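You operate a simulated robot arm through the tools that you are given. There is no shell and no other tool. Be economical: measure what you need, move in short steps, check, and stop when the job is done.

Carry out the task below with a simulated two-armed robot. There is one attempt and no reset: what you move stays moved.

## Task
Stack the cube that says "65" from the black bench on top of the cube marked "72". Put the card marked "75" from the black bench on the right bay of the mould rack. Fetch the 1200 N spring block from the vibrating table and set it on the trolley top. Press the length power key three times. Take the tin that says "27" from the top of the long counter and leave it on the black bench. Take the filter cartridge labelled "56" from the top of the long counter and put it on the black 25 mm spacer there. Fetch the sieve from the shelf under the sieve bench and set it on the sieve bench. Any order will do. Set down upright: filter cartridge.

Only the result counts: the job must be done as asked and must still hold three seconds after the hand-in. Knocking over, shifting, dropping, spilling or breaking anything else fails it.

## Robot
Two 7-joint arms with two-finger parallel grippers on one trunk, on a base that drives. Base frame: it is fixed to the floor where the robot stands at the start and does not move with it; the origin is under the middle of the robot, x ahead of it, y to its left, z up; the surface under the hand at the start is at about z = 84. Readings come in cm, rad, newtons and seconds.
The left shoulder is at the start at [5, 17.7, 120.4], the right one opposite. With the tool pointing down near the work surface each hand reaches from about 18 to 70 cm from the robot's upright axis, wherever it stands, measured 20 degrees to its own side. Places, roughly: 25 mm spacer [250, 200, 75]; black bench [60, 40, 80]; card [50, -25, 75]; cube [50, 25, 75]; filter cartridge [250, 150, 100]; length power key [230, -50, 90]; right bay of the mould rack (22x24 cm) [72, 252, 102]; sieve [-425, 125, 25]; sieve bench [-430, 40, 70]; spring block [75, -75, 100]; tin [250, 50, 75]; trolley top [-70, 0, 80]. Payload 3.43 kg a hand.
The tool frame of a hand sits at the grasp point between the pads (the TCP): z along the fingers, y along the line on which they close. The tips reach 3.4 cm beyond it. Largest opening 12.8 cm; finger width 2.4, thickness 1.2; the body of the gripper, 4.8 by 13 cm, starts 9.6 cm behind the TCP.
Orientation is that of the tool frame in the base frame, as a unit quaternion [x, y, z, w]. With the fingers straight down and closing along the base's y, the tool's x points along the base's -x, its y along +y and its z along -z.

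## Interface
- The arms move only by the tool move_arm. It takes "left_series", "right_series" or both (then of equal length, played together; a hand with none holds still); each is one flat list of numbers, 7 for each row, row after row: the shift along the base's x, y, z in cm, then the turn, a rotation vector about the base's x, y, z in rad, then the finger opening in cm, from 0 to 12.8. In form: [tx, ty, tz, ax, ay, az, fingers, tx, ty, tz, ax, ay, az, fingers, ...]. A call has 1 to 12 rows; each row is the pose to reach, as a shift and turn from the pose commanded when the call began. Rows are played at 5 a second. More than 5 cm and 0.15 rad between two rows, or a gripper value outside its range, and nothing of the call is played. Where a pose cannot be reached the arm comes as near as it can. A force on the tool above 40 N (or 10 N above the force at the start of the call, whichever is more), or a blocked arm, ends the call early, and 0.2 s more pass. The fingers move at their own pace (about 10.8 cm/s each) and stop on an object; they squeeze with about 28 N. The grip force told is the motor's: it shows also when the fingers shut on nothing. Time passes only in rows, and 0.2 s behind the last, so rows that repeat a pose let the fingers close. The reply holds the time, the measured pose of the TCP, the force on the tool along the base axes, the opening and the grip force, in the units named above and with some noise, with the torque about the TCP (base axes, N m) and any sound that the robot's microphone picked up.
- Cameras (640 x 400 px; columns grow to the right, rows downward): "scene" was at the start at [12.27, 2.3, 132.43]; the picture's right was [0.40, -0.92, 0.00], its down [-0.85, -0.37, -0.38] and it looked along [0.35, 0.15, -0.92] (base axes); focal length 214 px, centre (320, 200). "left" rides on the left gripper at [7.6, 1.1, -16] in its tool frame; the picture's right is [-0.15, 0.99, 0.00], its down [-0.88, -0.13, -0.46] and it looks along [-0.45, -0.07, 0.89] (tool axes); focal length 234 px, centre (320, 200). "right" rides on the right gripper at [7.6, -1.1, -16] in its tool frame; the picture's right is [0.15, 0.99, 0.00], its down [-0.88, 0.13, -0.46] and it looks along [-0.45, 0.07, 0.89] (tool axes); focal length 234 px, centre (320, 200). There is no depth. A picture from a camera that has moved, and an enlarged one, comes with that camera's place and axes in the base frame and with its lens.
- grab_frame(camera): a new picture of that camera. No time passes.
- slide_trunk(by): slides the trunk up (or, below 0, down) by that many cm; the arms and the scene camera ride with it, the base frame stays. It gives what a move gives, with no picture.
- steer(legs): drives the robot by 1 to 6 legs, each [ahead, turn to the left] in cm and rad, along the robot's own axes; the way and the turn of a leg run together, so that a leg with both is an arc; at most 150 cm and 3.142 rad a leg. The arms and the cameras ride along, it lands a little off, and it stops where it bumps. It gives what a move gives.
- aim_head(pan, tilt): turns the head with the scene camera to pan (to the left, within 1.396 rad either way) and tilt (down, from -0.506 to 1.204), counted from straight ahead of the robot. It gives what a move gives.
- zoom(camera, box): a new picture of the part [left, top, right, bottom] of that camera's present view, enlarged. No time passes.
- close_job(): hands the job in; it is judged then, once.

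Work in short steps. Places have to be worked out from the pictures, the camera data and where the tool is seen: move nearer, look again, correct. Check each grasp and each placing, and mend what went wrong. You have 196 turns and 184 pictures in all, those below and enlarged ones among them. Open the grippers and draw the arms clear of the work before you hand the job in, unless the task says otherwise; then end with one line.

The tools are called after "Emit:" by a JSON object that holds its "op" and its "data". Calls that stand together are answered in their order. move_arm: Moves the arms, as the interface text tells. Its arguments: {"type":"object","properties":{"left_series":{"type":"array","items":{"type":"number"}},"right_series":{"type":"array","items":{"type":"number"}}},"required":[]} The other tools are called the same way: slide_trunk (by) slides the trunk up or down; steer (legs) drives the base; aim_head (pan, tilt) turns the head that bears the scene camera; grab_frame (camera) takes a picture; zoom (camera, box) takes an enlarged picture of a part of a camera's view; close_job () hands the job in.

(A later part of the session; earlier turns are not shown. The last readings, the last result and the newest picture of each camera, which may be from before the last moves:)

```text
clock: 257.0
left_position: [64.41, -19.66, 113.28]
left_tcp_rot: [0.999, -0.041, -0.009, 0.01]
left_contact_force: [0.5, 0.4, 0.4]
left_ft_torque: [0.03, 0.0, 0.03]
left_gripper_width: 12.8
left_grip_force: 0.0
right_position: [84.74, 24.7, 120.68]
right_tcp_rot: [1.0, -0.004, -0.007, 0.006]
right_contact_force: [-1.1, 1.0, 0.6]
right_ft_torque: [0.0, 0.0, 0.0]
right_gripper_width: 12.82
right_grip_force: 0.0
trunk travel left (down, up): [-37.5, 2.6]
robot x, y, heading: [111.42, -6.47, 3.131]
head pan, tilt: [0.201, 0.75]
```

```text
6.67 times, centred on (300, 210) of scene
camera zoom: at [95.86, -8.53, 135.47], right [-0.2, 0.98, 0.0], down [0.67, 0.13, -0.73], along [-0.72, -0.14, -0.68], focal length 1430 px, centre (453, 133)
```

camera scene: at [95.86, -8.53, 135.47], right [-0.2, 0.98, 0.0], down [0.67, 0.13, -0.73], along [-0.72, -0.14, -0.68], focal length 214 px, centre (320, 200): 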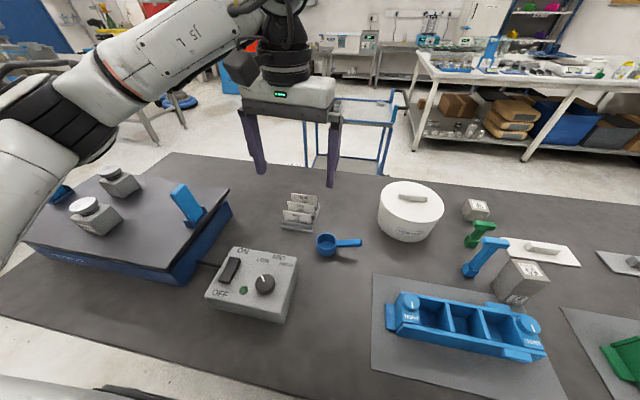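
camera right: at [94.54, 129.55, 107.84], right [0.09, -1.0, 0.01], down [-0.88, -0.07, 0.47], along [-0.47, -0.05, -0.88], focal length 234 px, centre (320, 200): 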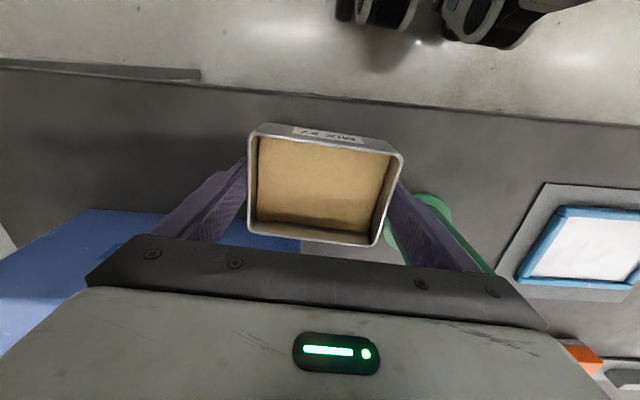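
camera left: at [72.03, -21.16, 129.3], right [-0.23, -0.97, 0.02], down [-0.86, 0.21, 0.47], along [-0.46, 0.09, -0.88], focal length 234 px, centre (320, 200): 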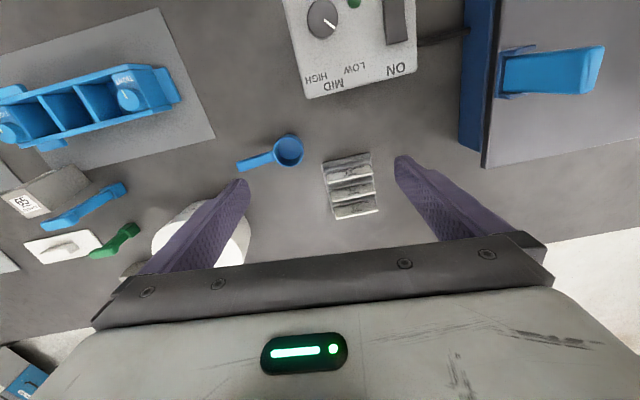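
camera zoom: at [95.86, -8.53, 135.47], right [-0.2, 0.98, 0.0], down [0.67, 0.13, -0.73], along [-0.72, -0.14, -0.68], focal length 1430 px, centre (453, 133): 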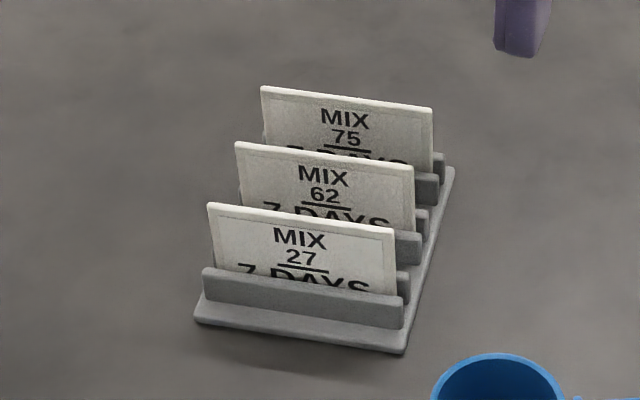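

Card 75's top edge triangulates to centre (47.0,-23.4), z≈90.6, width 8.3 cm, hand yaw already matches. I move above it, tips above the card tops.

Emit:
{"op": "move_arm", "data": {"left_series": [-4, -0.8, -2, 0, 0, 0.01, 12.8, -8, -1.7, -4, 0, 0, 0.01, 12.8, -12, -2.6, -6.5, 0, 0, 0.01, 12.8, -15, -3.2, -9.5, 0, 0, 0.01, 12.8, -17.2, -3.65, -13, 0, 0, 0.01, 12.8, -17.2, -3.65, -16, 0, 0, 0.01, 12.8, -17.2, -3.65, -16, 0, 0, 0.01, 12.8]}}

Emit:
{"op": "zoom", "data": {"camera": "left", "box": [220, 100, 420, 240]}}

Emit:
{"op": "zoom", "data": {"camera": "scene", "box": [255, 150, 355, 240]}}

```text
clock: 258.6
left_position: [46.96, -23.17, 97.2]
left_tcp_rot: [0.999, -0.037, -0.01, 0.009]
left_contact_force: [-0.2, -0.8, 0.2]
left_ft_torque: [-0.02, -0.03, 0.0]
left_gripper_width: 12.81
left_grip_force: 0.1
right_position: [84.77, 24.73, 120.74]
right_tcp_rot: [1.0, -0.003, -0.007, 0.006]
right_contact_force: [0.1, -0.4, 0.0]
right_ft_torque: [0.01, 0.02, -0.03]
right_gripper_width: 12.81
right_grip_force: 0.2
trunk travel left (down, up): [-37.5, 2.6]
robot x, y, heading: [110.98, -6.69, 3.137]
head pan, tilt: [0.201, 0.75]
```

```text
2.86 times, centred on (320, 170) of left
camera zoom: at [54.65, -24.56, 113.11], right [-0.22, -0.98, 0.02], down [-0.86, 0.2, 0.47], along [-0.46, 0.08, -0.88], focal length 669 px, centre (320, 286)
```

zoom: 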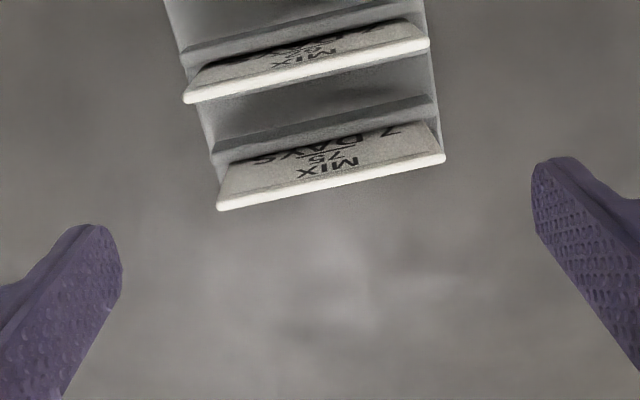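

```text
4.44 times, centred on (305, 195) of scene
camera zoom: at [95.88, -8.51, 135.47], right [-0.2, 0.98, 0.0], down [0.67, 0.13, -0.73], along [-0.72, -0.14, -0.68], focal length 953 px, centre (387, 222)
```

zoom: 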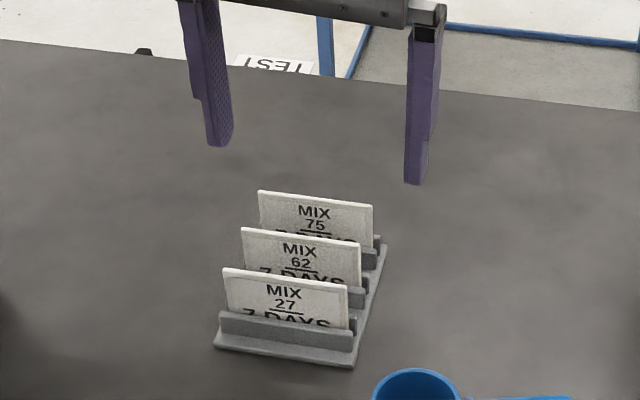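

Aligned. I shift −0.4 in y, descend so the tips stay above the rails, and close on the card's edges.

Emit:
{"op": "move_arm", "data": {"left_series": [-0.1, -0.4, -2.5, 0, 0, 0.02, 12.8, -0.1, -0.4, -5, 0, 0, 0.02, 12.8, -0.1, -0.4, -6.4, 0, 0, 0.02, 12.8, -0.1, -0.4, -6.4, 0, 0, 0.02, 12]}}

Emit:
{"op": "zoom", "data": {"camera": "scene", "box": [265, 160, 345, 240]}}

Emit:
{"op": "zoom", "data": {"camera": "left", "box": [220, 100, 420, 240]}}

```text
clock: 259.6
left_position: [46.98, -23.53, 90.75]
left_tcp_rot: [1.0, -0.026, -0.009, 0.009]
left_contact_force: [0.5, -0.6, -0.2]
left_ft_torque: [-0.02, 0.03, -0.02]
left_gripper_width: 11.99
left_grip_force: 0.0
right_position: [84.69, 24.76, 120.74]
right_tcp_rot: [1.0, -0.003, -0.007, 0.006]
right_contact_force: [-0.2, -0.2, 0.6]
right_ft_torque: [0.0, 0.01, 0.0]
right_gripper_width: 12.79
right_grip_force: 0.1
trunk travel left (down, up): [-37.5, 2.6]
robot x, y, heading: [111.14, -7.11, 3.139]
head pan, tilt: [0.201, 0.75]
```

```text
5.00 times, centred on (305, 200) of scene
camera zoom: at [95.87, -8.52, 135.47], right [-0.2, 0.98, 0.0], down [0.67, 0.13, -0.73], along [-0.72, -0.14, -0.68], focal length 1072 px, centre (395, 200)
```

zoom: 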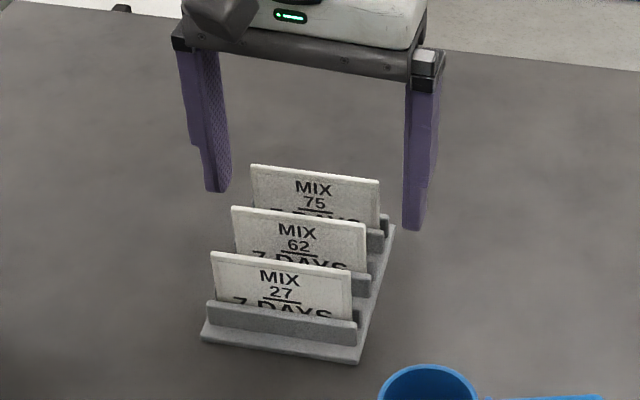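

```text
2.86 times, centred on (320, 170) of left
camera zoom: at [54.68, -24.76, 106.79], right [-0.2, -0.98, 0.02], down [-0.86, 0.18, 0.47], along [-0.46, 0.07, -0.88], focal length 669 px, centre (320, 286)
```

zoom: 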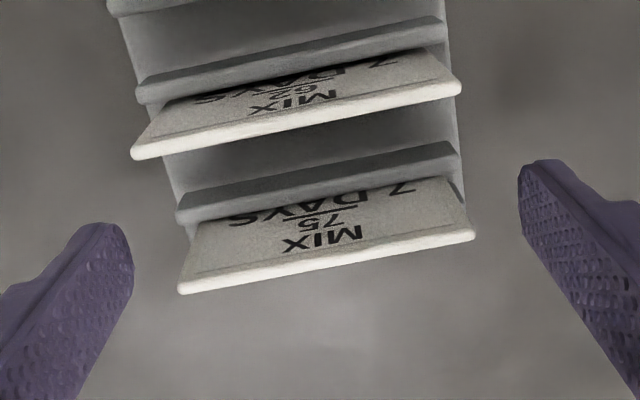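

The hand needs ~+0.05 yaw to match the card; I apply it and close.

Emit:
{"op": "move_arm", "data": {"left_series": [0, 0, 0, 0, 0, 0.05, 11, 0, 0, 0, 0, 0, 0.05, 9.5, 0, 0, 0, 0, 0, 0.05, 8.5, 0, 0, 0, 0, 0, 0.05, 7.5, 0, 0, 0, 0, 0, 0.05, 7.0, 0, 0, 0, 0, 0, 0.05, 7.0]}}

Emit:
{"op": "zoom", "data": {"camera": "scene", "box": [265, 160, 345, 240]}}

```text
clock: 261.0
left_position: [47.07, -23.43, 90.9]
left_tcp_rot: [1.0, -0.001, -0.009, 0.009]
left_contact_force: [0.3, -1.2, 0.2]
left_ft_torque: [0.02, 0.01, 0.02]
left_gripper_width: 8.37
left_grip_force: 28.3
right_position: [84.83, 24.8, 120.71]
right_tcp_rot: [1.0, -0.004, -0.006, 0.006]
right_contact_force: [0.2, -0.4, 0.6]
right_ft_torque: [0.0, 0.02, -0.02]
right_gripper_width: 12.79
right_grip_force: 0.2
trunk travel left (down, up): [-37.5, 2.6]
robot x, y, heading: [110.74, -6.82, 3.136]
head pan, tilt: [0.201, 0.75]
```

```text
5.00 times, centred on (305, 200) of scene
camera zoom: at [95.87, -8.52, 135.47], right [-0.2, 0.98, 0.0], down [0.67, 0.13, -0.73], along [-0.72, -0.14, -0.68], focal length 1072 px, centre (395, 200)
```

zoom: 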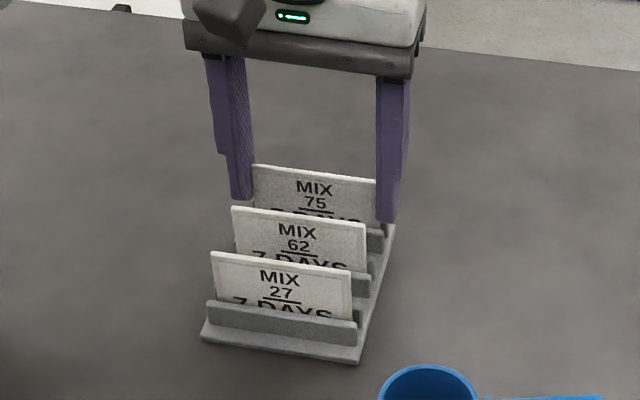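

Gripped at 8.37 cm. I lift the card straight up.

Emit:
{"op": "move_arm", "data": {"left_series": [0, 0, 1, 0, 0, 0, 7, 0, 0, 3, 0, 0, 0, 7, 0, 0, 6, 0, 0, 0, 7, 0, 0, 10, 0, 0, 0, 7, 0, 0, 14, 0, 0, 0, 7, 0, 0, 18, 0, 0, 0, 7]}}

Emit:
{"op": "grab_frame", "data": {"camera": "left"}}

Emit:
{"op": "zoom", "data": {"camera": "scene", "box": [240, 80, 360, 240]}}

```text
clock: 262.4
left_position: [46.96, -23.76, 108.72]
left_tcp_rot: [1.0, -0.002, -0.008, 0.009]
left_contact_force: [0.4, 0.1, -0.5]
left_ft_torque: [-0.04, 0.01, -0.02]
left_gripper_width: 8.36
left_grip_force: 28.4
right_position: [84.83, 24.81, 120.74]
right_tcp_rot: [1.0, -0.004, -0.008, 0.006]
right_contact_force: [-0.6, 0.3, -0.3]
right_ft_torque: [-0.01, -0.01, 0.0]
right_gripper_width: 12.81
right_grip_force: 0.1
trunk travel left (down, up): [-37.5, 2.6]
robot x, y, heading: [111.12, -7.08, 3.142]
head pan, tilt: [0.201, 0.75]
```

```text
58 pictures are left
camera left: at [54.73, -24.51, 124.75], right [-0.15, -0.99, 0.02], down [-0.87, 0.14, 0.47], along [-0.47, 0.05, -0.88], focal length 234 px, centre (320, 200)
```

left: 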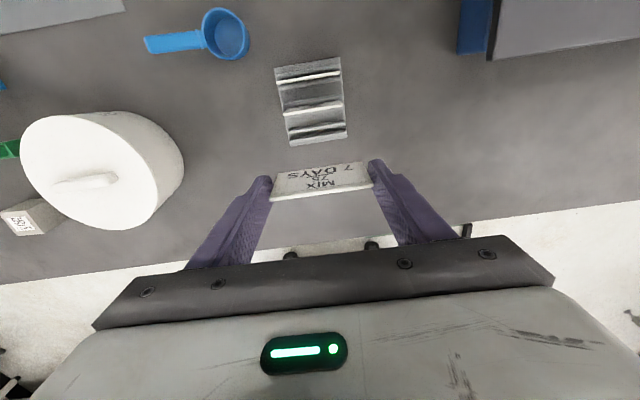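

```text
2.50 times, centred on (300, 160) of scene
camera zoom: at [95.91, -8.47, 135.47], right [-0.2, 0.98, 0.0], down [0.67, 0.13, -0.73], along [-0.72, -0.14, -0.68], focal length 536 px, centre (370, 300)
```

zoom: 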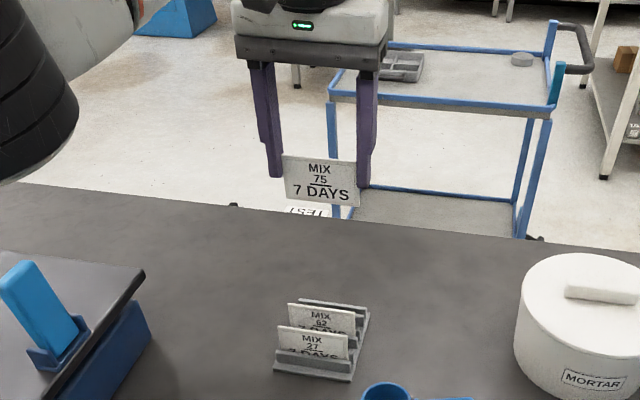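

Card 75 is held and the other cards stay put. I tuck the hand in, back away and drive up the aisle to the rack.

Emit:
{"op": "move_arm", "data": {"left_series": [4, 0, 2, 0, 0, 0, 7, 8, 0, 4, 0, 0, 0, 7, 12, 0, 6, 0, 0, 0, 7, 16, 1, 8, 0, 0, 0, 7, 20, 2, 10, 0, 0, 0, 7, 24, 3, 12, 0, 0, 0, 7, 28, 3, 13, 0, 0, 0, 7, 31, 3, 13, 0, 0, 0, 7]}}

Emit:
{"op": "steer", "data": {"legs": [[-45, 0], [0, -1.571], [150, 0], [75, 0]]}}

Emit:
{"op": "aim_head", "data": {"pan": 0.9, "tilt": 0.4}}

Emit:
{"op": "grab_frame", "data": {"camera": "scene"}}

```text
clock: 264.2
left_position: [77.99, -20.75, 121.75]
left_tcp_rot: [1.0, -0.001, -0.008, 0.009]
left_contact_force: [-0.1, 0.2, 0.1]
left_ft_torque: [-0.03, -0.03, -0.03]
left_gripper_width: 8.36
left_grip_force: 28.1
right_position: [84.79, 24.75, 120.59]
right_tcp_rot: [1.0, -0.003, -0.008, 0.005]
right_contact_force: [0.4, -0.1, 0.2]
right_ft_torque: [0.02, 0.0, 0.01]
right_gripper_width: 12.79
right_grip_force: 0.0
trunk travel left (down, up): [-37.5, 2.6]
robot x, y, heading: [111.03, -7.12, 3.139]
head pan, tilt: [0.201, 0.75]
```

```text
clock: 281.5
left_position: [148.21, 252.31, 121.7]
left_tcp_rot: [-0.696, 0.718, 0.013, 0.0]
left_contact_force: [-1.1, 0.0, -0.5]
left_ft_torque: [-0.01, -0.02, -0.03]
left_gripper_width: 8.36
left_grip_force: 27.9
right_position: [193.31, 244.16, 120.75]
right_tcp_rot: [-0.695, 0.719, 0.009, 0.001]
right_contact_force: [0.6, -0.1, -0.8]
right_ft_torque: [-0.01, -0.02, -0.02]
right_gripper_width: 12.8
right_grip_force: 0.1
trunk travel left (down, up): [-37.5, 2.6]
robot x, y, heading: [160.95, 218.92, 1.541]
head pan, tilt: [0.201, 0.75]
```

```text
clock: 282.6
left_position: [148.21, 252.43, 121.71]
left_tcp_rot: [-0.696, 0.718, 0.012, 0.0]
left_contact_force: [-0.5, 0.1, -0.7]
left_ft_torque: [0.02, -0.03, -0.01]
left_gripper_width: 8.34
left_grip_force: 28.3
right_position: [193.33, 244.26, 120.79]
right_tcp_rot: [-0.695, 0.719, 0.01, 0.002]
right_contact_force: [-0.1, 0.4, 0.7]
right_ft_torque: [-0.02, 0.02, -0.03]
right_gripper_width: 12.82
right_grip_force: 0.1
trunk travel left (down, up): [-37.5, 2.6]
robot x, y, heading: [161.04, 218.34, 1.539]
head pan, tilt: [0.901, 0.4]
```

```text
56 pictures are left
camera scene: at [154.07, 231.86, 138.57], right [0.65, 0.76, 0.0], down [0.3, -0.25, -0.92], along [-0.7, 0.6, -0.39], focal length 214 px, centre (320, 200)
```

scene: 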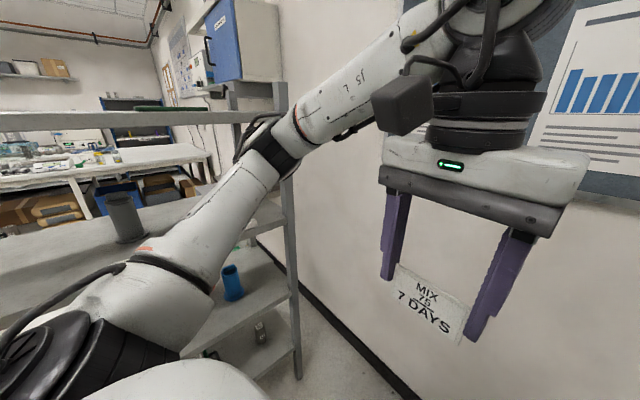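

Rack's right upright is at about (92,269), wall at y≈310, so there is room. I advance to y≈246 and face the rack.

Emit:
{"op": "steer", "data": {"legs": [[27, 0], [0, 1.602]]}}

Emit:
{"op": "aim_head", "data": {"pan": 0.0, "tilt": 0.45}}

Emit:
{"op": "grab_frame", "data": {"camera": "scene"}}

```text
clock: 288.4
left_position: [128.6, 231.67, 121.67]
left_tcp_rot: [1.0, -0.002, -0.009, 0.01]
left_contact_force: [-0.1, 0.1, -0.4]
left_ft_torque: [-0.01, -0.01, -0.01]
left_gripper_width: 8.36
left_grip_force: 27.7
right_position: [135.48, 277.03, 120.7]
right_tcp_rot: [1.0, -0.004, -0.008, 0.006]
right_contact_force: [0.7, -0.3, 0.5]
right_ft_torque: [-0.06, 0.02, -0.03]
right_gripper_width: 12.79
right_grip_force: 0.0
trunk travel left (down, up): [-37.5, 2.6]
robot x, y, heading: [161.88, 245.78, 3.135]
head pan, tilt: [0.901, 0.4]
```

```text
clock: 289.6
left_position: [128.7, 231.63, 121.75]
left_tcp_rot: [1.0, -0.002, -0.009, 0.01]
left_contact_force: [0.5, 0.0, -1.1]
left_ft_torque: [0.01, 0.01, 0.0]
left_gripper_width: 8.37
left_grip_force: 27.9
right_position: [135.56, 277.07, 120.84]
right_tcp_rot: [1.0, -0.004, -0.008, 0.006]
right_contact_force: [-0.1, 0.1, 0.6]
right_ft_torque: [0.02, 0.03, -0.04]
right_gripper_width: 12.78
right_grip_force: 0.0
trunk travel left (down, up): [-37.5, 2.6]
robot x, y, heading: [161.86, 245.51, 3.137]
head pan, tilt: [0.0, 0.45]
```

```text
55 pictures are left
camera scene: at [145.56, 245.51, 138.11], right [0.0, 1.0, 0.0], down [0.44, 0.0, -0.9], along [-0.9, 0.0, -0.44], focal length 214 px, centre (320, 200)
```

scene: 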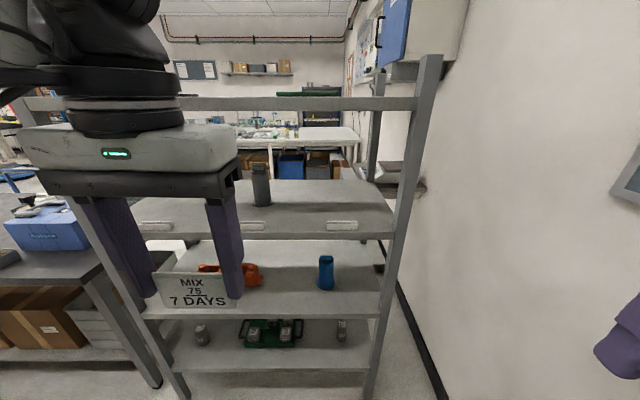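

The right bay is clear: y 238–265, shelf z≈102, upper shelf z≈135. I pitch the left hand forward by ~56° and bring it to y≈252.

Emit:
{"op": "move_arm", "data": {"left_series": [0, 2, -1, 0, 0.14, 0, 7, 0, 4, -2, 0, 0.28, 0, 7, 0, 6, -3, 0, 0.42, 0, 7, 0, 8, -4, 0, 0.56, 0, 7, 0, 10, -5, 0, 0.7, 0, 7, 0, 12, -6, 0, 0.84, 0, 7, 0, 14, -7, 0, 0.98, 0, 7, 0, 16, -8, 0, 0.98, 0, 7, 0, 18, -9, 0, 0.98, 0, 7, 0, 20, -10, 0, 0.98, 0, 7, 0, 20.4, -10.5, 0, 0.98, 0, 7]}}

Emit:
{"op": "grab_frame", "data": {"camera": "scene"}}

```text
clock: 290.8
left_position: [128.34, 241.51, 117.16]
left_tcp_rot: [0.939, 0.008, -0.344, 0.01]
left_contact_force: [-1.0, 0.7, 0.0]
left_ft_torque: [-0.02, -0.04, 0.1]
left_gripper_width: 8.37
left_grip_force: 28.4
right_position: [135.61, 277.24, 120.83]
right_tcp_rot: [1.0, -0.003, -0.007, 0.006]
right_contact_force: [-0.9, 0.0, 0.6]
right_ft_torque: [0.0, -0.01, 0.01]
right_gripper_width: 12.79
right_grip_force: 0.1
trunk travel left (down, up): [-37.5, 2.6]
robot x, y, heading: [161.54, 245.28, 3.135]
head pan, tilt: [0.0, 0.45]
stopped in row 6 (left hand): the force on the tool passed its limit at 68 N (the readings are from after the stop); the commanded pose is now the measured one
```

```text
54 pictures are left
camera scene: at [145.55, 245.53, 138.11], right [0.0, 1.0, 0.0], down [0.44, 0.0, -0.9], along [-0.9, 0.0, -0.44], focal length 214 px, centre (320, 200)
```

scene: 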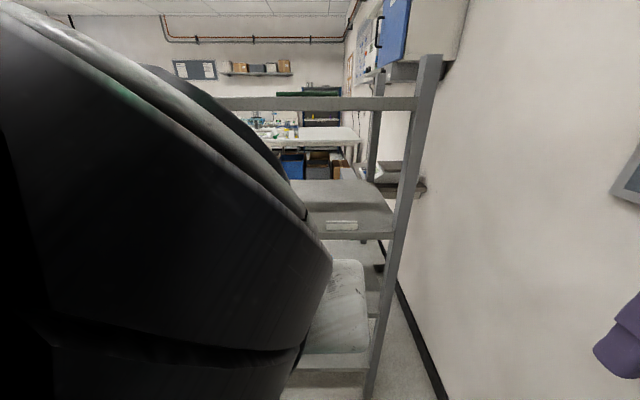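

The wrist touched the robot's own head region; I extend the hand forward first, then finish the pitch.

Emit:
{"op": "move_arm", "data": {"left_series": [-3, 0, -0.5, 0, 0, 0, 7, -7, 0, -1, 0, 0, 0, 7, -11, 1, -2, 0, 0, 0, 7, -15, 3, -3, 0, 0, 0, 7, -18, 5, -4, 0, 0.1, 0, 7, -20, 7, -5, 0, 0.2, 0, 7, -20, 9, -5.5, 0, 0.28, 0, 7, -20, 10.5, -6, 0, 0.28, 0, 7]}}

Emit:
{"op": "grab_frame", "data": {"camera": "scene"}}

```text
clock: 292.6
left_position: [108.37, 251.75, 111.02]
left_tcp_rot: [0.881, 0.009, -0.472, 0.009]
left_contact_force: [0.3, 0.3, -0.3]
left_ft_torque: [-0.01, 0.02, -0.01]
left_gripper_width: 8.39
left_grip_force: 28.2
right_position: [135.62, 277.29, 120.71]
right_tcp_rot: [1.0, -0.003, -0.008, 0.006]
right_contact_force: [0.5, -0.8, 0.1]
right_ft_torque: [-0.02, -0.01, 0.01]
right_gripper_width: 12.8
right_grip_force: 0.0
trunk travel left (down, up): [-37.5, 2.6]
robot x, y, heading: [161.87, 245.07, 3.13]
head pan, tilt: [0.0, 0.45]
```

```text
53 pictures are left
camera scene: at [145.55, 245.54, 138.11], right [0.0, 1.0, 0.0], down [0.44, 0.0, -0.9], along [-0.9, 0.0, -0.44], focal length 214 px, centre (320, 200)
```

scene: 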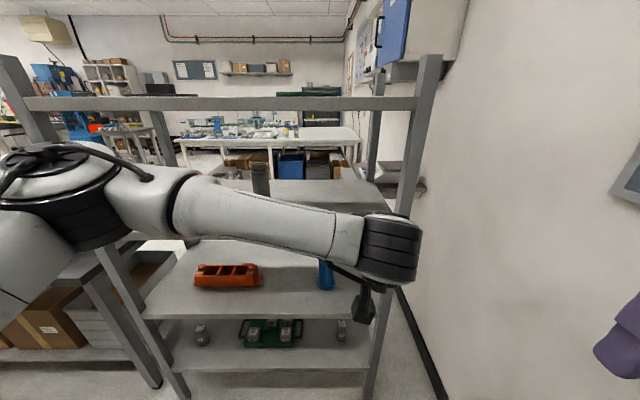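

Emit:
{"op": "grab_frame", "data": {"camera": "left"}}

```text
52 pictures are left
camera left: at [125.78, 251.1, 113.69], right [-0.06, -0.99, 0.13], down [-0.11, 0.14, 0.98], along [-0.99, 0.04, -0.12], focal length 234 px, centre (320, 200)
```

left: 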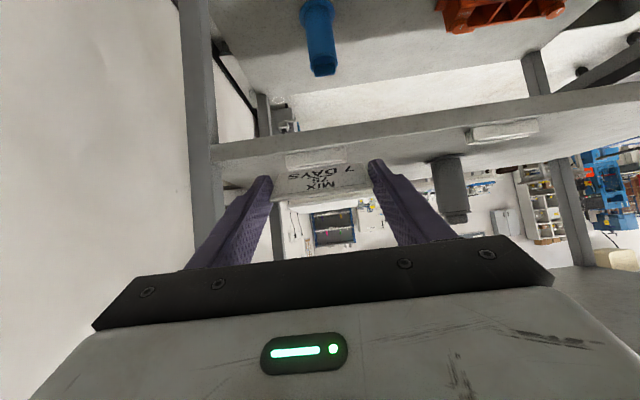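

Hand and card line up with the right bay. I drive forward 33 cm into the bay opening.

Emit:
{"op": "steer", "data": {"legs": [[33, 0]]}}

Emit:
{"op": "grab_frame", "data": {"camera": "scene"}}

Emit:
{"op": "grab_frame", "data": {"camera": "left"}}

```text
clock: 294.8
left_position: [74.98, 252.28, 111.01]
left_tcp_rot: [0.882, 0.007, -0.472, 0.008]
left_contact_force: [-0.5, 0.0, 0.3]
left_ft_torque: [-0.03, -0.01, 0.04]
left_gripper_width: 8.33
left_grip_force: 28.4
right_position: [102.21, 277.58, 120.82]
right_tcp_rot: [1.0, -0.006, -0.007, 0.006]
right_contact_force: [0.2, -0.5, 0.0]
right_ft_torque: [0.02, 0.01, -0.04]
right_gripper_width: 12.77
right_grip_force: 0.1
trunk travel left (down, up): [-37.5, 2.6]
robot x, y, heading: [128.53, 245.69, 3.131]
head pan, tilt: [0.0, 0.45]
```

```text
51 pictures are left
camera scene: at [112.06, 245.84, 138.1], right [0.01, 1.0, 0.0], down [0.44, 0.0, -0.9], along [-0.9, 0.01, -0.44], focal length 214 px, centre (320, 200)
```

scene: 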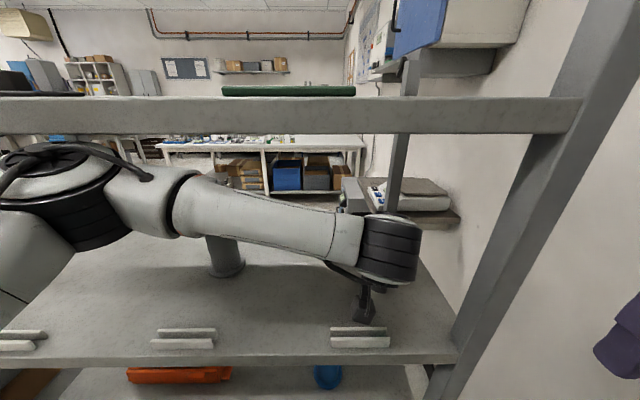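

```text
50 pictures are left
camera left: at [92.35, 251.48, 113.7], right [-0.06, -0.99, 0.13], down [-0.11, 0.14, 0.98], along [-0.99, 0.05, -0.12], focal length 234 px, centre (320, 200)
```

left: 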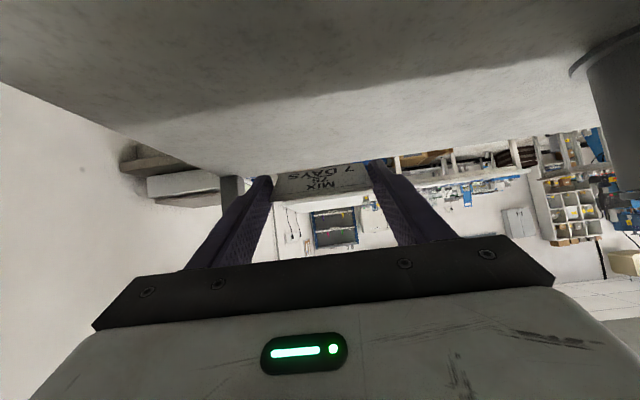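

The card is over the bay centre. I lower slowly until its leading edge touches.

Emit:
{"op": "move_arm", "data": {"left_series": [0, 0, -1.5, 0, 0, 0, 7, 0, 0, -3, 0, 0, 0, 7, 0, 0, -4.2, 0, 0, 0, 7, 0, 0, -5, 0, 0, 0, 7, 0, 0, -5.5, 0, 0, 0, 7]}}

Emit:
{"op": "zoom", "data": {"camera": "left", "box": [240, 130, 400, 240]}}

Emit:
{"op": "zoom", "data": {"camera": "scene", "box": [280, 180, 480, 370]}}

```text
clock: 296.0
left_position: [74.93, 252.28, 105.57]
left_tcp_rot: [0.882, 0.006, -0.471, 0.007]
left_contact_force: [0.6, -0.5, -0.2]
left_ft_torque: [0.0, -0.02, -0.02]
left_gripper_width: 8.37
left_grip_force: 28.4
right_position: [102.38, 277.53, 120.71]
right_tcp_rot: [1.0, -0.006, -0.007, 0.006]
right_contact_force: [-0.3, -0.2, 0.0]
right_ft_torque: [0.01, 0.0, -0.01]
right_gripper_width: 12.8
right_grip_force: 0.0
trunk travel left (down, up): [-37.5, 2.6]
robot x, y, heading: [128.35, 245.56, 3.13]
head pan, tilt: [0.0, 0.45]
```

```text
3.64 times, centred on (320, 185) of left
camera zoom: at [92.38, 251.51, 108.2], right [-0.06, -0.99, 0.13], down [-0.11, 0.14, 0.98], along [-0.99, 0.05, -0.12], focal length 852 px, centre (320, 254)
```

zoom: 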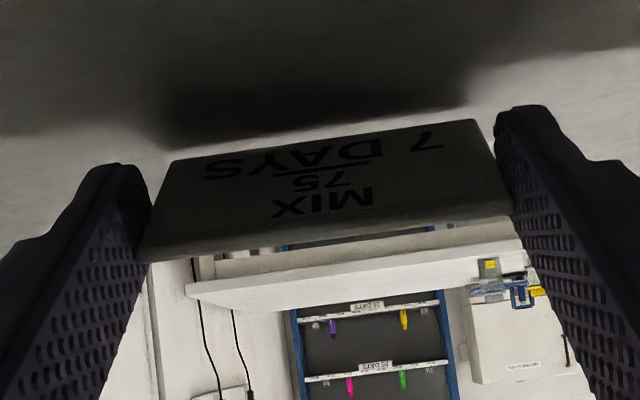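

```text
2.11 times, centred on (380, 275) of scene
camera zoom: at [112.11, 245.84, 138.11], right [0.01, 1.0, 0.0], down [0.44, 0.0, -0.9], along [-0.9, 0.01, -0.44], focal length 452 px, centre (194, 42)
```

zoom: 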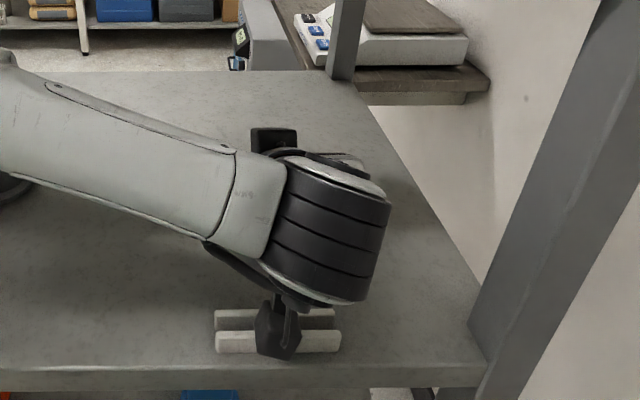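

Emit:
{"op": "move_arm", "data": {"left_series": [0, 0, -0.4, 0, 0, 0, 7, 0, 0, -0.8, 0, 0, 0, 7, 0, 0, -1.2, 0, 0, 0, 7]}}

Emit:
{"op": "zoom", "data": {"camera": "left", "box": [240, 130, 400, 240]}}

```text
clock: 296.8
left_position: [75.08, 252.35, 104.96]
left_tcp_rot: [0.879, 0.007, -0.476, 0.006]
left_contact_force: [2.7, -1.1, 23.3]
left_ft_torque: [0.16, 0.97, 0.03]
left_gripper_width: 8.39
left_grip_force: 28.0
right_position: [102.46, 277.55, 120.88]
right_tcp_rot: [1.0, -0.007, -0.009, 0.006]
right_contact_force: [-0.8, 0.3, 0.2]
right_ft_torque: [-0.01, 0.0, 0.0]
right_gripper_width: 12.8
right_grip_force: 0.0
trunk travel left (down, up): [-37.5, 2.6]
robot x, y, heading: [128.04, 245.7, 3.131]
head pan, tilt: [0.0, 0.45]
```

```text
3.64 times, centred on (320, 185) of left
camera zoom: at [92.46, 251.51, 107.32], right [-0.06, -0.99, 0.13], down [-0.1, 0.13, 0.99], along [-0.99, 0.05, -0.11], focal length 852 px, centre (320, 254)
```

zoom: 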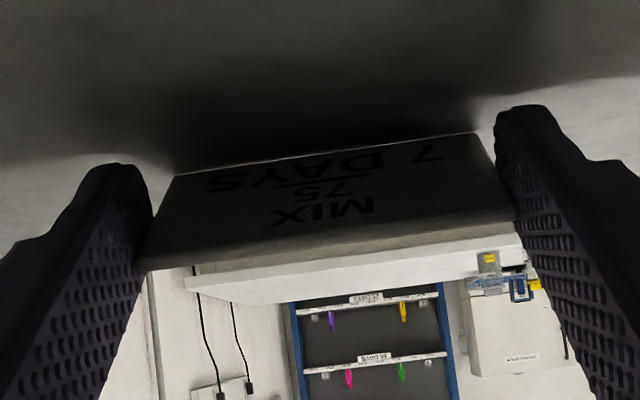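

The card's leading edge touches the shelf. I ease, open, and draw back along the hand's axis.

Emit:
{"op": "move_arm", "data": {"left_series": [0, 0, 0.8, 0, 0, 0, 8.2, 0, 0, 0.8, 0, 0, 0, 9, 0, 0, 0.8, 0, 0, 0, 10, 0, 0, 0.8, 0, 0, 0, 11, 2, 0, 2, 0, 0, 0, 11, 5, 0, 4, 0, 0, 0, 11, 8, 0, 6, 0, 0, 0, 11]}}

Emit:
{"op": "grab_frame", "data": {"camera": "left"}}

```text
clock: 298.6
left_position: [84.87, 251.53, 105.32]
left_tcp_rot: [0.912, 0.01, -0.409, 0.006]
left_contact_force: [-0.3, 0.0, 1.0]
left_ft_torque: [-0.01, 0.04, 0.02]
left_gripper_width: 11.0
left_grip_force: 0.1
right_position: [102.44, 276.84, 121.15]
right_tcp_rot: [1.0, -0.006, -0.008, 0.003]
right_contact_force: [-0.1, 0.5, 0.2]
right_ft_torque: [-0.01, 0.0, 0.01]
right_gripper_width: 12.81
right_grip_force: 0.0
trunk travel left (down, up): [-37.5, 2.6]
robot x, y, heading: [128.24, 245.43, 3.13]
head pan, tilt: [0.0, 0.45]
stopped in row 7 (left hand): the arm was blocked; the commanded pose is now the measured one
```

```text
46 pictures are left
camera left: at [101.75, 250.85, 110.32], right [-0.08, -0.99, 0.11], down [-0.25, 0.13, 0.96], along [-0.97, 0.04, -0.26], focal length 234 px, centre (320, 200)
```

left: 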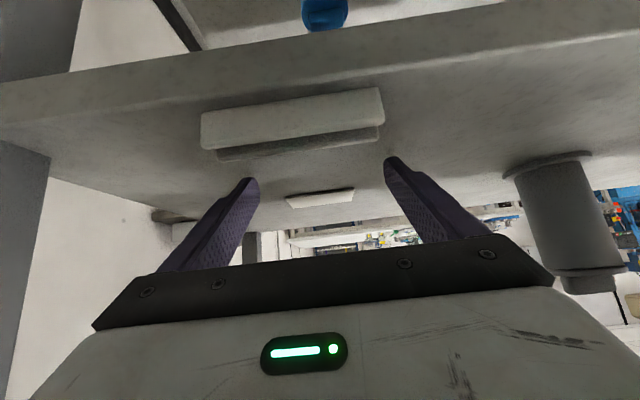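

The card lies flat in the bay. Something limited the arm's rise; I check the scene before backing out.

Emit:
{"op": "grab_frame", "data": {"camera": "scene"}}

```text
45 pictures are left
camera scene: at [112.31, 245.01, 138.31], right [0.01, 1.0, 0.01], down [0.43, 0.0, -0.9], along [-0.9, 0.01, -0.43], focal length 214 px, centre (320, 200)
```

scene: 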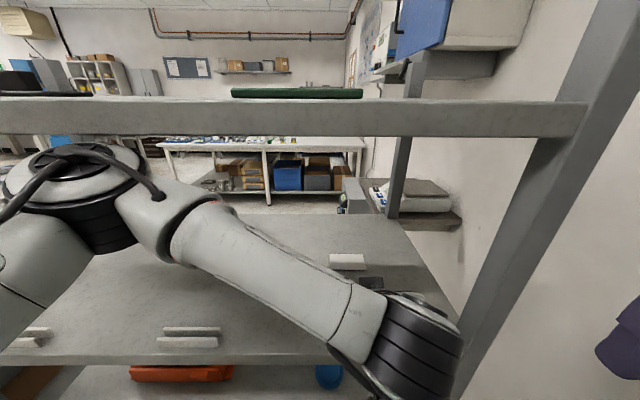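

The wrist seems blocked by the robot's own body when drawn back. I move the hand slightly forward and up, then back out by driving.

Emit:
{"op": "move_arm", "data": {"left_series": [-2, 0, 1, 0, 0, 0, 11, -4, 0, 2.5, 0, 0.07, 0, 11, -5, 0, 4, 0, 0.13, 0, 11, -5, 0, 5, 0, 0.13, 0, 11]}}

```text
clock: 299.8
left_position: [81.09, 252.18, 105.09]
left_tcp_rot: [0.908, 0.01, -0.418, 0.012]
left_contact_force: [-5.2, -1.8, 9.4]
left_ft_torque: [0.49, 0.35, 0.42]
left_gripper_width: 10.94
left_grip_force: 0.1
right_position: [102.19, 277.49, 120.95]
right_tcp_rot: [1.0, -0.006, -0.007, 0.006]
right_contact_force: [0.7, 0.3, 0.1]
right_ft_torque: [0.0, 0.06, 0.04]
right_gripper_width: 12.8
right_grip_force: 0.1
trunk travel left (down, up): [-37.5, 2.6]
robot x, y, heading: [128.43, 245.61, 3.134]
head pan, tilt: [0.0, 0.45]
stopped in row 4 (left hand): the arm was blocked; the commanded pose is now the measured one
```

Likely the elbow is under the upper shelf. The pose used on entry (TCP 75,252,111) was free, so I return to it going forward-up, then back out by driving as I came in.

Emit:
{"op": "move_arm", "data": {"left_series": [-1.5, 0, 0.5, 0, 0.03, 0, 11, -3, 0, 1.2, 0, 0.06, 0, 11, -4.5, 0, 2.5, 0, 0.09, 0, 11, -5.5, 0, 4, 0, 0.12, 0, 11, -6, 0, 5.5, 0, 0.12, 0, 11, -6, 0, 5.8, 0, 0.12, 0, 11]}}

Emit:
{"op": "grab_frame", "data": {"camera": "left"}}

```text
clock: 300.1
left_position: [80.89, 252.5, 105.2]
left_tcp_rot: [0.908, 0.003, -0.42, 0.007]
left_contact_force: [3.2, -5.5, 8.3]
left_ft_torque: [0.27, 0.05, -0.03]
left_gripper_width: 10.66
left_grip_force: 0.0
right_position: [102.32, 277.28, 121.08]
right_tcp_rot: [1.0, -0.006, -0.007, 0.005]
right_contact_force: [0.6, 0.2, -0.5]
right_ft_torque: [0.01, -0.01, 0.02]
right_gripper_width: 12.81
right_grip_force: 0.0
trunk travel left (down, up): [-37.5, 2.6]
robot x, y, heading: [128.22, 245.51, 3.13]
head pan, tilt: [0.0, 0.45]
stopped in row 1 (left hand): the force on the tool passed its limit at 70 N (the readings are from after the stop); the commanded pose is now the measured one
```

```text
44 pictures are left
camera left: at [97.84, 251.61, 109.85], right [-0.08, -0.99, 0.12], down [-0.23, 0.14, 0.96], along [-0.97, 0.05, -0.23], focal length 234 px, centre (320, 200)
```

left: 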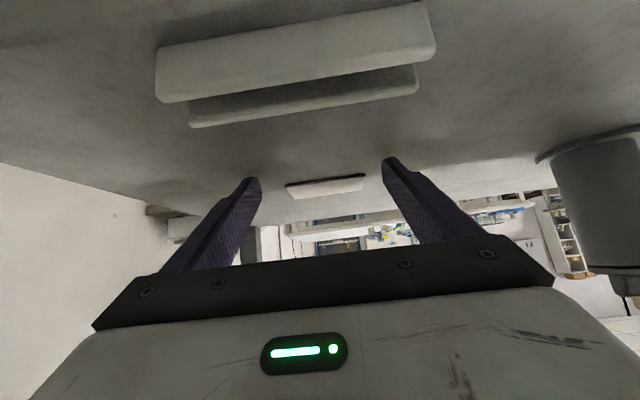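

Fingertips lightly touch the shelf while the elbow is held by the upper shelf. I drive back 5 cm to free the elbow before raising the hand.

Emit:
{"op": "steer", "data": {"legs": [[-4, 0]]}}

Emit:
{"op": "move_arm", "data": {"left_series": [0, 0, 0.5, 0, 0, 0, 11, -0.5, 0, 1.5, 0, 0, 0, 11, -1, 0, 2.5, 0, 0, 0, 11, -1, 0, 3.5, 0, 0, 0, 11]}}

Emit:
{"op": "grab_frame", "data": {"camera": "scene"}}

```text
clock: 301.0
left_position: [84.89, 252.77, 105.12]
left_tcp_rot: [0.907, 0.001, -0.421, 0.007]
left_contact_force: [5.1, -0.5, 5.9]
left_ft_torque: [0.25, -0.04, -0.22]
left_gripper_width: 10.95
left_grip_force: 0.1
right_position: [106.35, 277.56, 120.76]
right_tcp_rot: [1.0, -0.006, -0.008, 0.006]
right_contact_force: [-0.5, -0.4, 0.6]
right_ft_torque: [-0.01, 0.0, -0.01]
right_gripper_width: 12.8
right_grip_force: 0.1
trunk travel left (down, up): [-37.5, 2.6]
robot x, y, heading: [132.61, 245.69, 3.133]
head pan, tilt: [0.0, 0.45]
```

```text
clock: 302.0
left_position: [83.98, 252.65, 108.62]
left_tcp_rot: [0.907, 0.001, -0.421, 0.007]
left_contact_force: [0.3, 0.0, -0.2]
left_ft_torque: [0.02, -0.02, -0.01]
left_gripper_width: 10.98
left_grip_force: 0.0
right_position: [106.37, 277.62, 120.77]
right_tcp_rot: [1.0, -0.006, -0.009, 0.006]
right_contact_force: [-0.2, -1.2, -0.6]
right_ft_torque: [-0.02, -0.01, 0.02]
right_gripper_width: 12.8
right_grip_force: 0.1
trunk travel left (down, up): [-37.5, 2.6]
robot x, y, heading: [132.83, 245.78, 3.134]
head pan, tilt: [0.0, 0.45]
```

```text
43 pictures are left
camera scene: at [116.17, 245.83, 138.11], right [0.01, 1.0, 0.0], down [0.44, 0.0, -0.9], along [-0.9, 0.01, -0.44], focal length 214 px, centre (320, 200)
```

scene: 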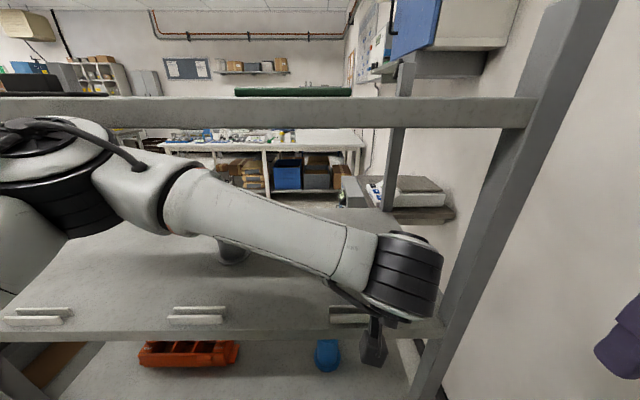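

Free and raised above the rail. I drive straight back out.

Emit:
{"op": "steer", "data": {"legs": [[-34, 0]]}}

Emit:
{"op": "move_arm", "data": {"left_series": [0, -2, 2, 0, -0.14, 0, 11, 0, -4, 4, 0, -0.28, 0, 11, 0, -6, 6, 0, -0.42, 0, 11, 0, -8, 8, 0, -0.56, 0, 11, 0, -10, 10, 0, -0.7, 0, 11, 0, -12, 12, 0, -0.84, 0, 11, 3, -14, 14, 0, -0.87, 0, 11, 7, -16, 15, 0, -0.87, 0, 11, 11, -17, 15, 0, -0.87, 0, 11]}}

Emit:
{"op": "aim_head", "data": {"pan": -0.05, "tilt": 0.4}}

Emit:
{"op": "grab_frame", "data": {"camera": "scene"}}

```text
clock: 304.3
left_position: [118.71, 252.29, 108.68]
left_tcp_rot: [0.907, 0.003, -0.421, 0.008]
left_contact_force: [0.6, -0.3, 0.2]
left_ft_torque: [0.0, -0.01, 0.01]
left_gripper_width: 11.01
left_grip_force: 0.2
right_position: [141.04, 277.13, 120.77]
right_tcp_rot: [1.0, -0.006, -0.008, 0.006]
right_contact_force: [-0.6, -1.1, 0.1]
right_ft_torque: [0.0, 0.05, -0.03]
right_gripper_width: 12.8
right_grip_force: 0.0
trunk travel left (down, up): [-37.5, 2.6]
robot x, y, heading: [167.41, 245.48, 3.134]
head pan, tilt: [0.0, 0.45]
```

```text
clock: 306.3
left_position: [129.76, 235.24, 123.55]
left_tcp_rot: [1.0, -0.002, 0.0, 0.008]
left_contact_force: [0.6, -0.1, -0.1]
left_ft_torque: [-0.04, 0.0, -0.03]
left_gripper_width: 11.0
left_grip_force: 0.2
right_position: [141.01, 277.3, 120.9]
right_tcp_rot: [1.0, -0.004, -0.007, 0.005]
right_contact_force: [-0.5, -0.3, 0.5]
right_ft_torque: [-0.03, 0.05, -0.04]
right_gripper_width: 12.81
right_grip_force: 0.2
trunk travel left (down, up): [-37.5, 2.6]
robot x, y, heading: [167.23, 245.54, 3.133]
head pan, tilt: [0.0, 0.45]
```

```text
clock: 306.9
left_position: [129.7, 235.29, 123.56]
left_tcp_rot: [1.0, -0.001, 0.0, 0.008]
left_contact_force: [0.2, -0.5, -0.1]
left_ft_torque: [0.01, -0.01, 0.0]
left_gripper_width: 10.98
left_grip_force: 0.0
right_position: [141.07, 277.17, 120.8]
right_tcp_rot: [1.0, -0.005, -0.008, 0.006]
right_contact_force: [0.1, 0.7, -0.2]
right_ft_torque: [0.02, -0.03, 0.0]
right_gripper_width: 12.77
right_grip_force: 0.1
trunk travel left (down, up): [-37.5, 2.6]
robot x, y, heading: [166.98, 245.52, 3.134]
head pan, tilt: [-0.051, 0.4]
```

```text
42 pictures are left
camera scene: at [150.81, 245.99, 138.57], right [0.06, 1.0, 0.0], down [0.39, -0.02, -0.92], along [-0.92, 0.05, -0.39], focal length 214 px, centre (320, 200)
```

scene: 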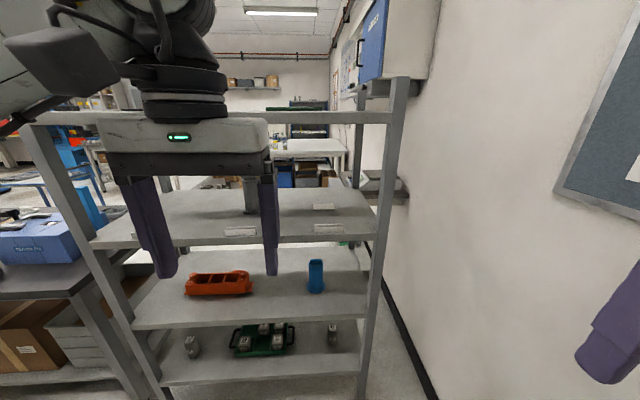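

Card 75 lies in the right bay; rack intact. Next the 1200 N block: I drive down the aisle and round the right end of the bench to the near side.

Emit:
{"op": "steer", "data": {"legs": [[0, 1.524], [150, 0], [150, 0], [91, 0], [0, -1.517], [120, 0]]}}

```text
clock: 338.9
left_position: [-8.42, -159.59, 123.42]
left_tcp_rot: [1.0, 0.01, 0.001, 0.007]
left_contact_force: [0.4, 0.2, -0.2]
left_ft_torque: [0.0, -0.02, 0.0]
left_gripper_width: 11.0
left_grip_force: 0.1
right_position: [1.92, -117.6, 120.79]
right_tcp_rot: [1.0, 0.005, -0.009, 0.006]
right_contact_force: [0.0, -1.9, 0.4]
right_ft_torque: [-0.02, -0.04, 0.04]
right_gripper_width: 12.8
right_grip_force: 0.0
trunk travel left (down, up): [-37.5, 2.6]
robot x, y, heading: [28.84, -148.8, -3.127]
head pan, tilt: [-0.051, 0.4]
```

Emit:
{"op": "aim_head", "data": {"pan": -0.35, "tilt": 0.6}}

Emit:
{"op": "grab_frame", "data": {"camera": "scene"}}

```text
clock: 339.7
left_position: [-8.37, -159.57, 123.53]
left_tcp_rot: [1.0, 0.009, 0.0, 0.008]
left_contact_force: [-0.2, -0.2, -1.4]
left_ft_torque: [-0.01, -0.01, 0.0]
left_gripper_width: 11.02
left_grip_force: 0.1
right_position: [2.04, -117.65, 120.76]
right_tcp_rot: [1.0, 0.006, -0.008, 0.006]
right_contact_force: [0.1, 0.5, 0.9]
right_ft_torque: [-0.01, -0.01, -0.04]
right_gripper_width: 12.82
right_grip_force: 0.1
trunk travel left (down, up): [-37.5, 2.6]
robot x, y, heading: [28.33, -148.82, -3.123]
head pan, tilt: [-0.351, 0.6]
```

```text
41 pictures are left
camera scene: at [13.4, -145.96, 136.76], right [0.33, 0.94, 0.0], down [0.53, -0.18, -0.83], along [-0.78, 0.27, -0.56], focal length 214 px, centre (320, 200)
```

scene: 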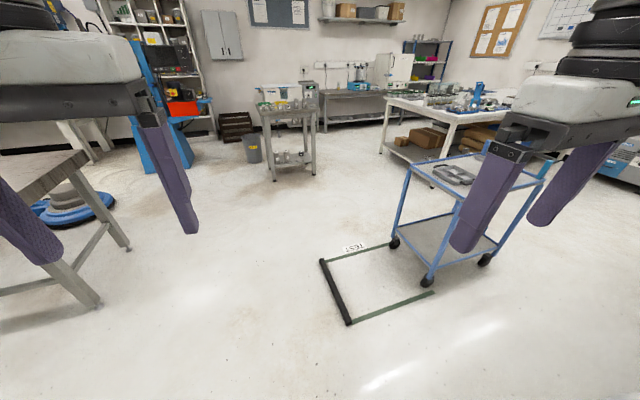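

The bar is a marked low kerb on the floor at x≤-44, y≈-107; the trolley stands at x -92…-52, y -40…19. I drive round, keeping clear, to face the vibrating table.

Emit:
{"op": "steer", "data": {"legs": [[33, 0], [0, -1.589], [82, 0], [0, -1.571], [6, 0]]}}

Emit:
{"op": "aim_head", "data": {"pan": 0.0, "tilt": 0.6}}

Emit:
{"op": "grab_frame", "data": {"camera": "scene"}}

```text
clock: 354.1
left_position: [37.96, -58.04, 123.46]
left_tcp_rot: [-0.002, 1.0, 0.008, 0.0]
left_contact_force: [0.9, 0.2, -0.3]
left_ft_torque: [0.04, 0.04, -0.02]
left_gripper_width: 11.02
left_grip_force: 0.1
right_position: [27.02, -100.21, 120.8]
right_tcp_rot: [0.001, 1.0, 0.006, 0.008]
right_contact_force: [0.9, -0.1, 0.1]
right_ft_torque: [0.0, 0.04, 0.03]
right_gripper_width: 12.8
right_grip_force: 0.0
trunk travel left (down, up): [-37.5, 2.6]
robot x, y, heading: [0.58, -68.42, 0.007]
head pan, tilt: [-0.351, 0.6]
```

```text
clock: 354.9
left_position: [37.8, -58.17, 123.43]
left_tcp_rot: [-0.002, 1.0, 0.008, 0.0]
left_contact_force: [0.2, -0.5, 0.2]
left_ft_torque: [0.05, 0.04, 0.0]
left_gripper_width: 11.01
left_grip_force: 0.1
right_position: [26.91, -100.01, 120.84]
right_tcp_rot: [0.0, 1.0, 0.005, 0.008]
right_contact_force: [-0.8, -0.3, -0.4]
right_ft_torque: [-0.02, 0.02, 0.0]
right_gripper_width: 12.8
right_grip_force: 0.1
trunk travel left (down, up): [-37.5, 2.6]
robot x, y, heading: [0.83, -68.28, -0.001]
head pan, tilt: [0.0, 0.6]
```

```text
40 pictures are left
camera scene: at [16.35, -68.46, 136.75], right [0.0, -1.0, 0.0], down [-0.56, 0.0, -0.83], along [0.83, 0.0, -0.56], focal length 214 px, centre (320, 200)
```

scene: 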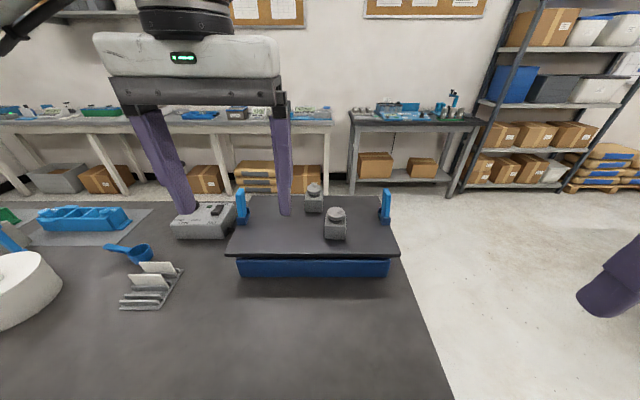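

The near block is the 1200 N one. I bring the left hand over it to measure.

Emit:
{"op": "move_arm", "data": {"left_series": [3.5, -2.5, 0.5, 0, 0, 0, 11, 7, -5, 1, 0, 0, 0, 11, 10, -8, 1.5, 0, 0, 0, 11, 13, -11, 1.5, 0, 0, 0, 11, 15, -13, 1.5, 0, 0, 0, 11, 15, -13, 1.5, 0, 0, 0, 11]}}

Emit:
{"op": "grab_frame", "data": {"camera": "left"}}

Emit:
{"op": "zoom", "data": {"camera": "scene", "box": [270, 160, 410, 260]}}

```text
clock: 356.4
left_position: [52.24, -70.28, 125.11]
left_tcp_rot: [-0.003, 1.0, 0.008, 0.001]
left_contact_force: [-0.4, -0.1, -0.1]
left_ft_torque: [0.0, 0.03, 0.02]
left_gripper_width: 10.99
left_grip_force: 0.0
left hand out of reach, approached as far as the arm can: row 5, 6
right_position: [26.91, -100.13, 120.79]
right_tcp_rot: [0.001, 1.0, 0.006, 0.008]
right_contact_force: [-0.7, -0.4, -0.9]
right_ft_torque: [0.03, 0.01, -0.01]
right_gripper_width: 12.8
right_grip_force: 0.1
trunk travel left (down, up): [-37.5, 2.6]
robot x, y, heading: [0.4, -68.44, 0.002]
head pan, tilt: [0.0, 0.6]
```

```text
39 pictures are left
camera left: at [44.48, -69.48, 141.18], right [0.14, 0.99, 0.02], down [0.88, -0.13, 0.45], along [0.45, -0.05, -0.89], focal length 234 px, centre (320, 200)
```

left: 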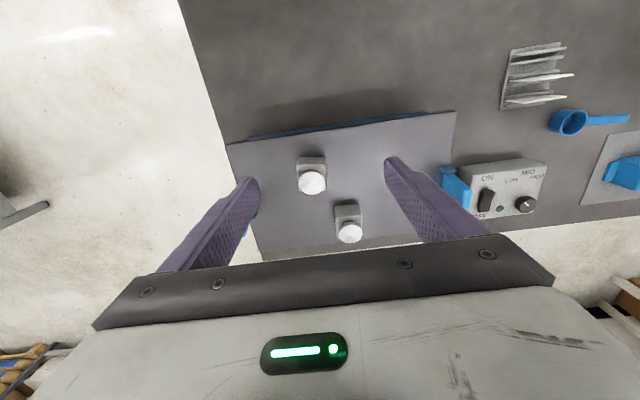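

```text
4.00 times, centred on (340, 210) of scene
camera zoom: at [16.35, -68.44, 136.75], right [0.0, -1.0, 0.0], down [-0.57, 0.0, -0.82], along [0.82, 0.0, -0.57], focal length 858 px, centre (240, 160)
```

zoom: 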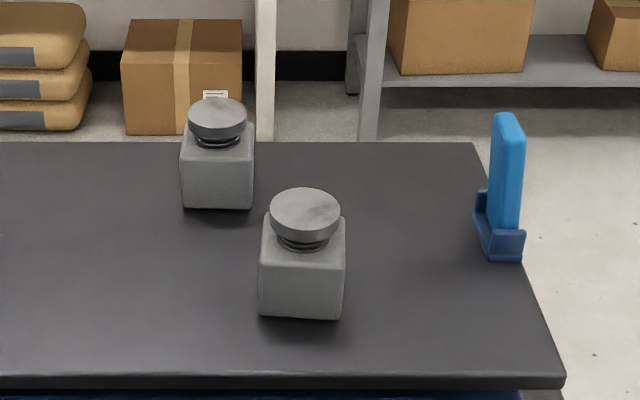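

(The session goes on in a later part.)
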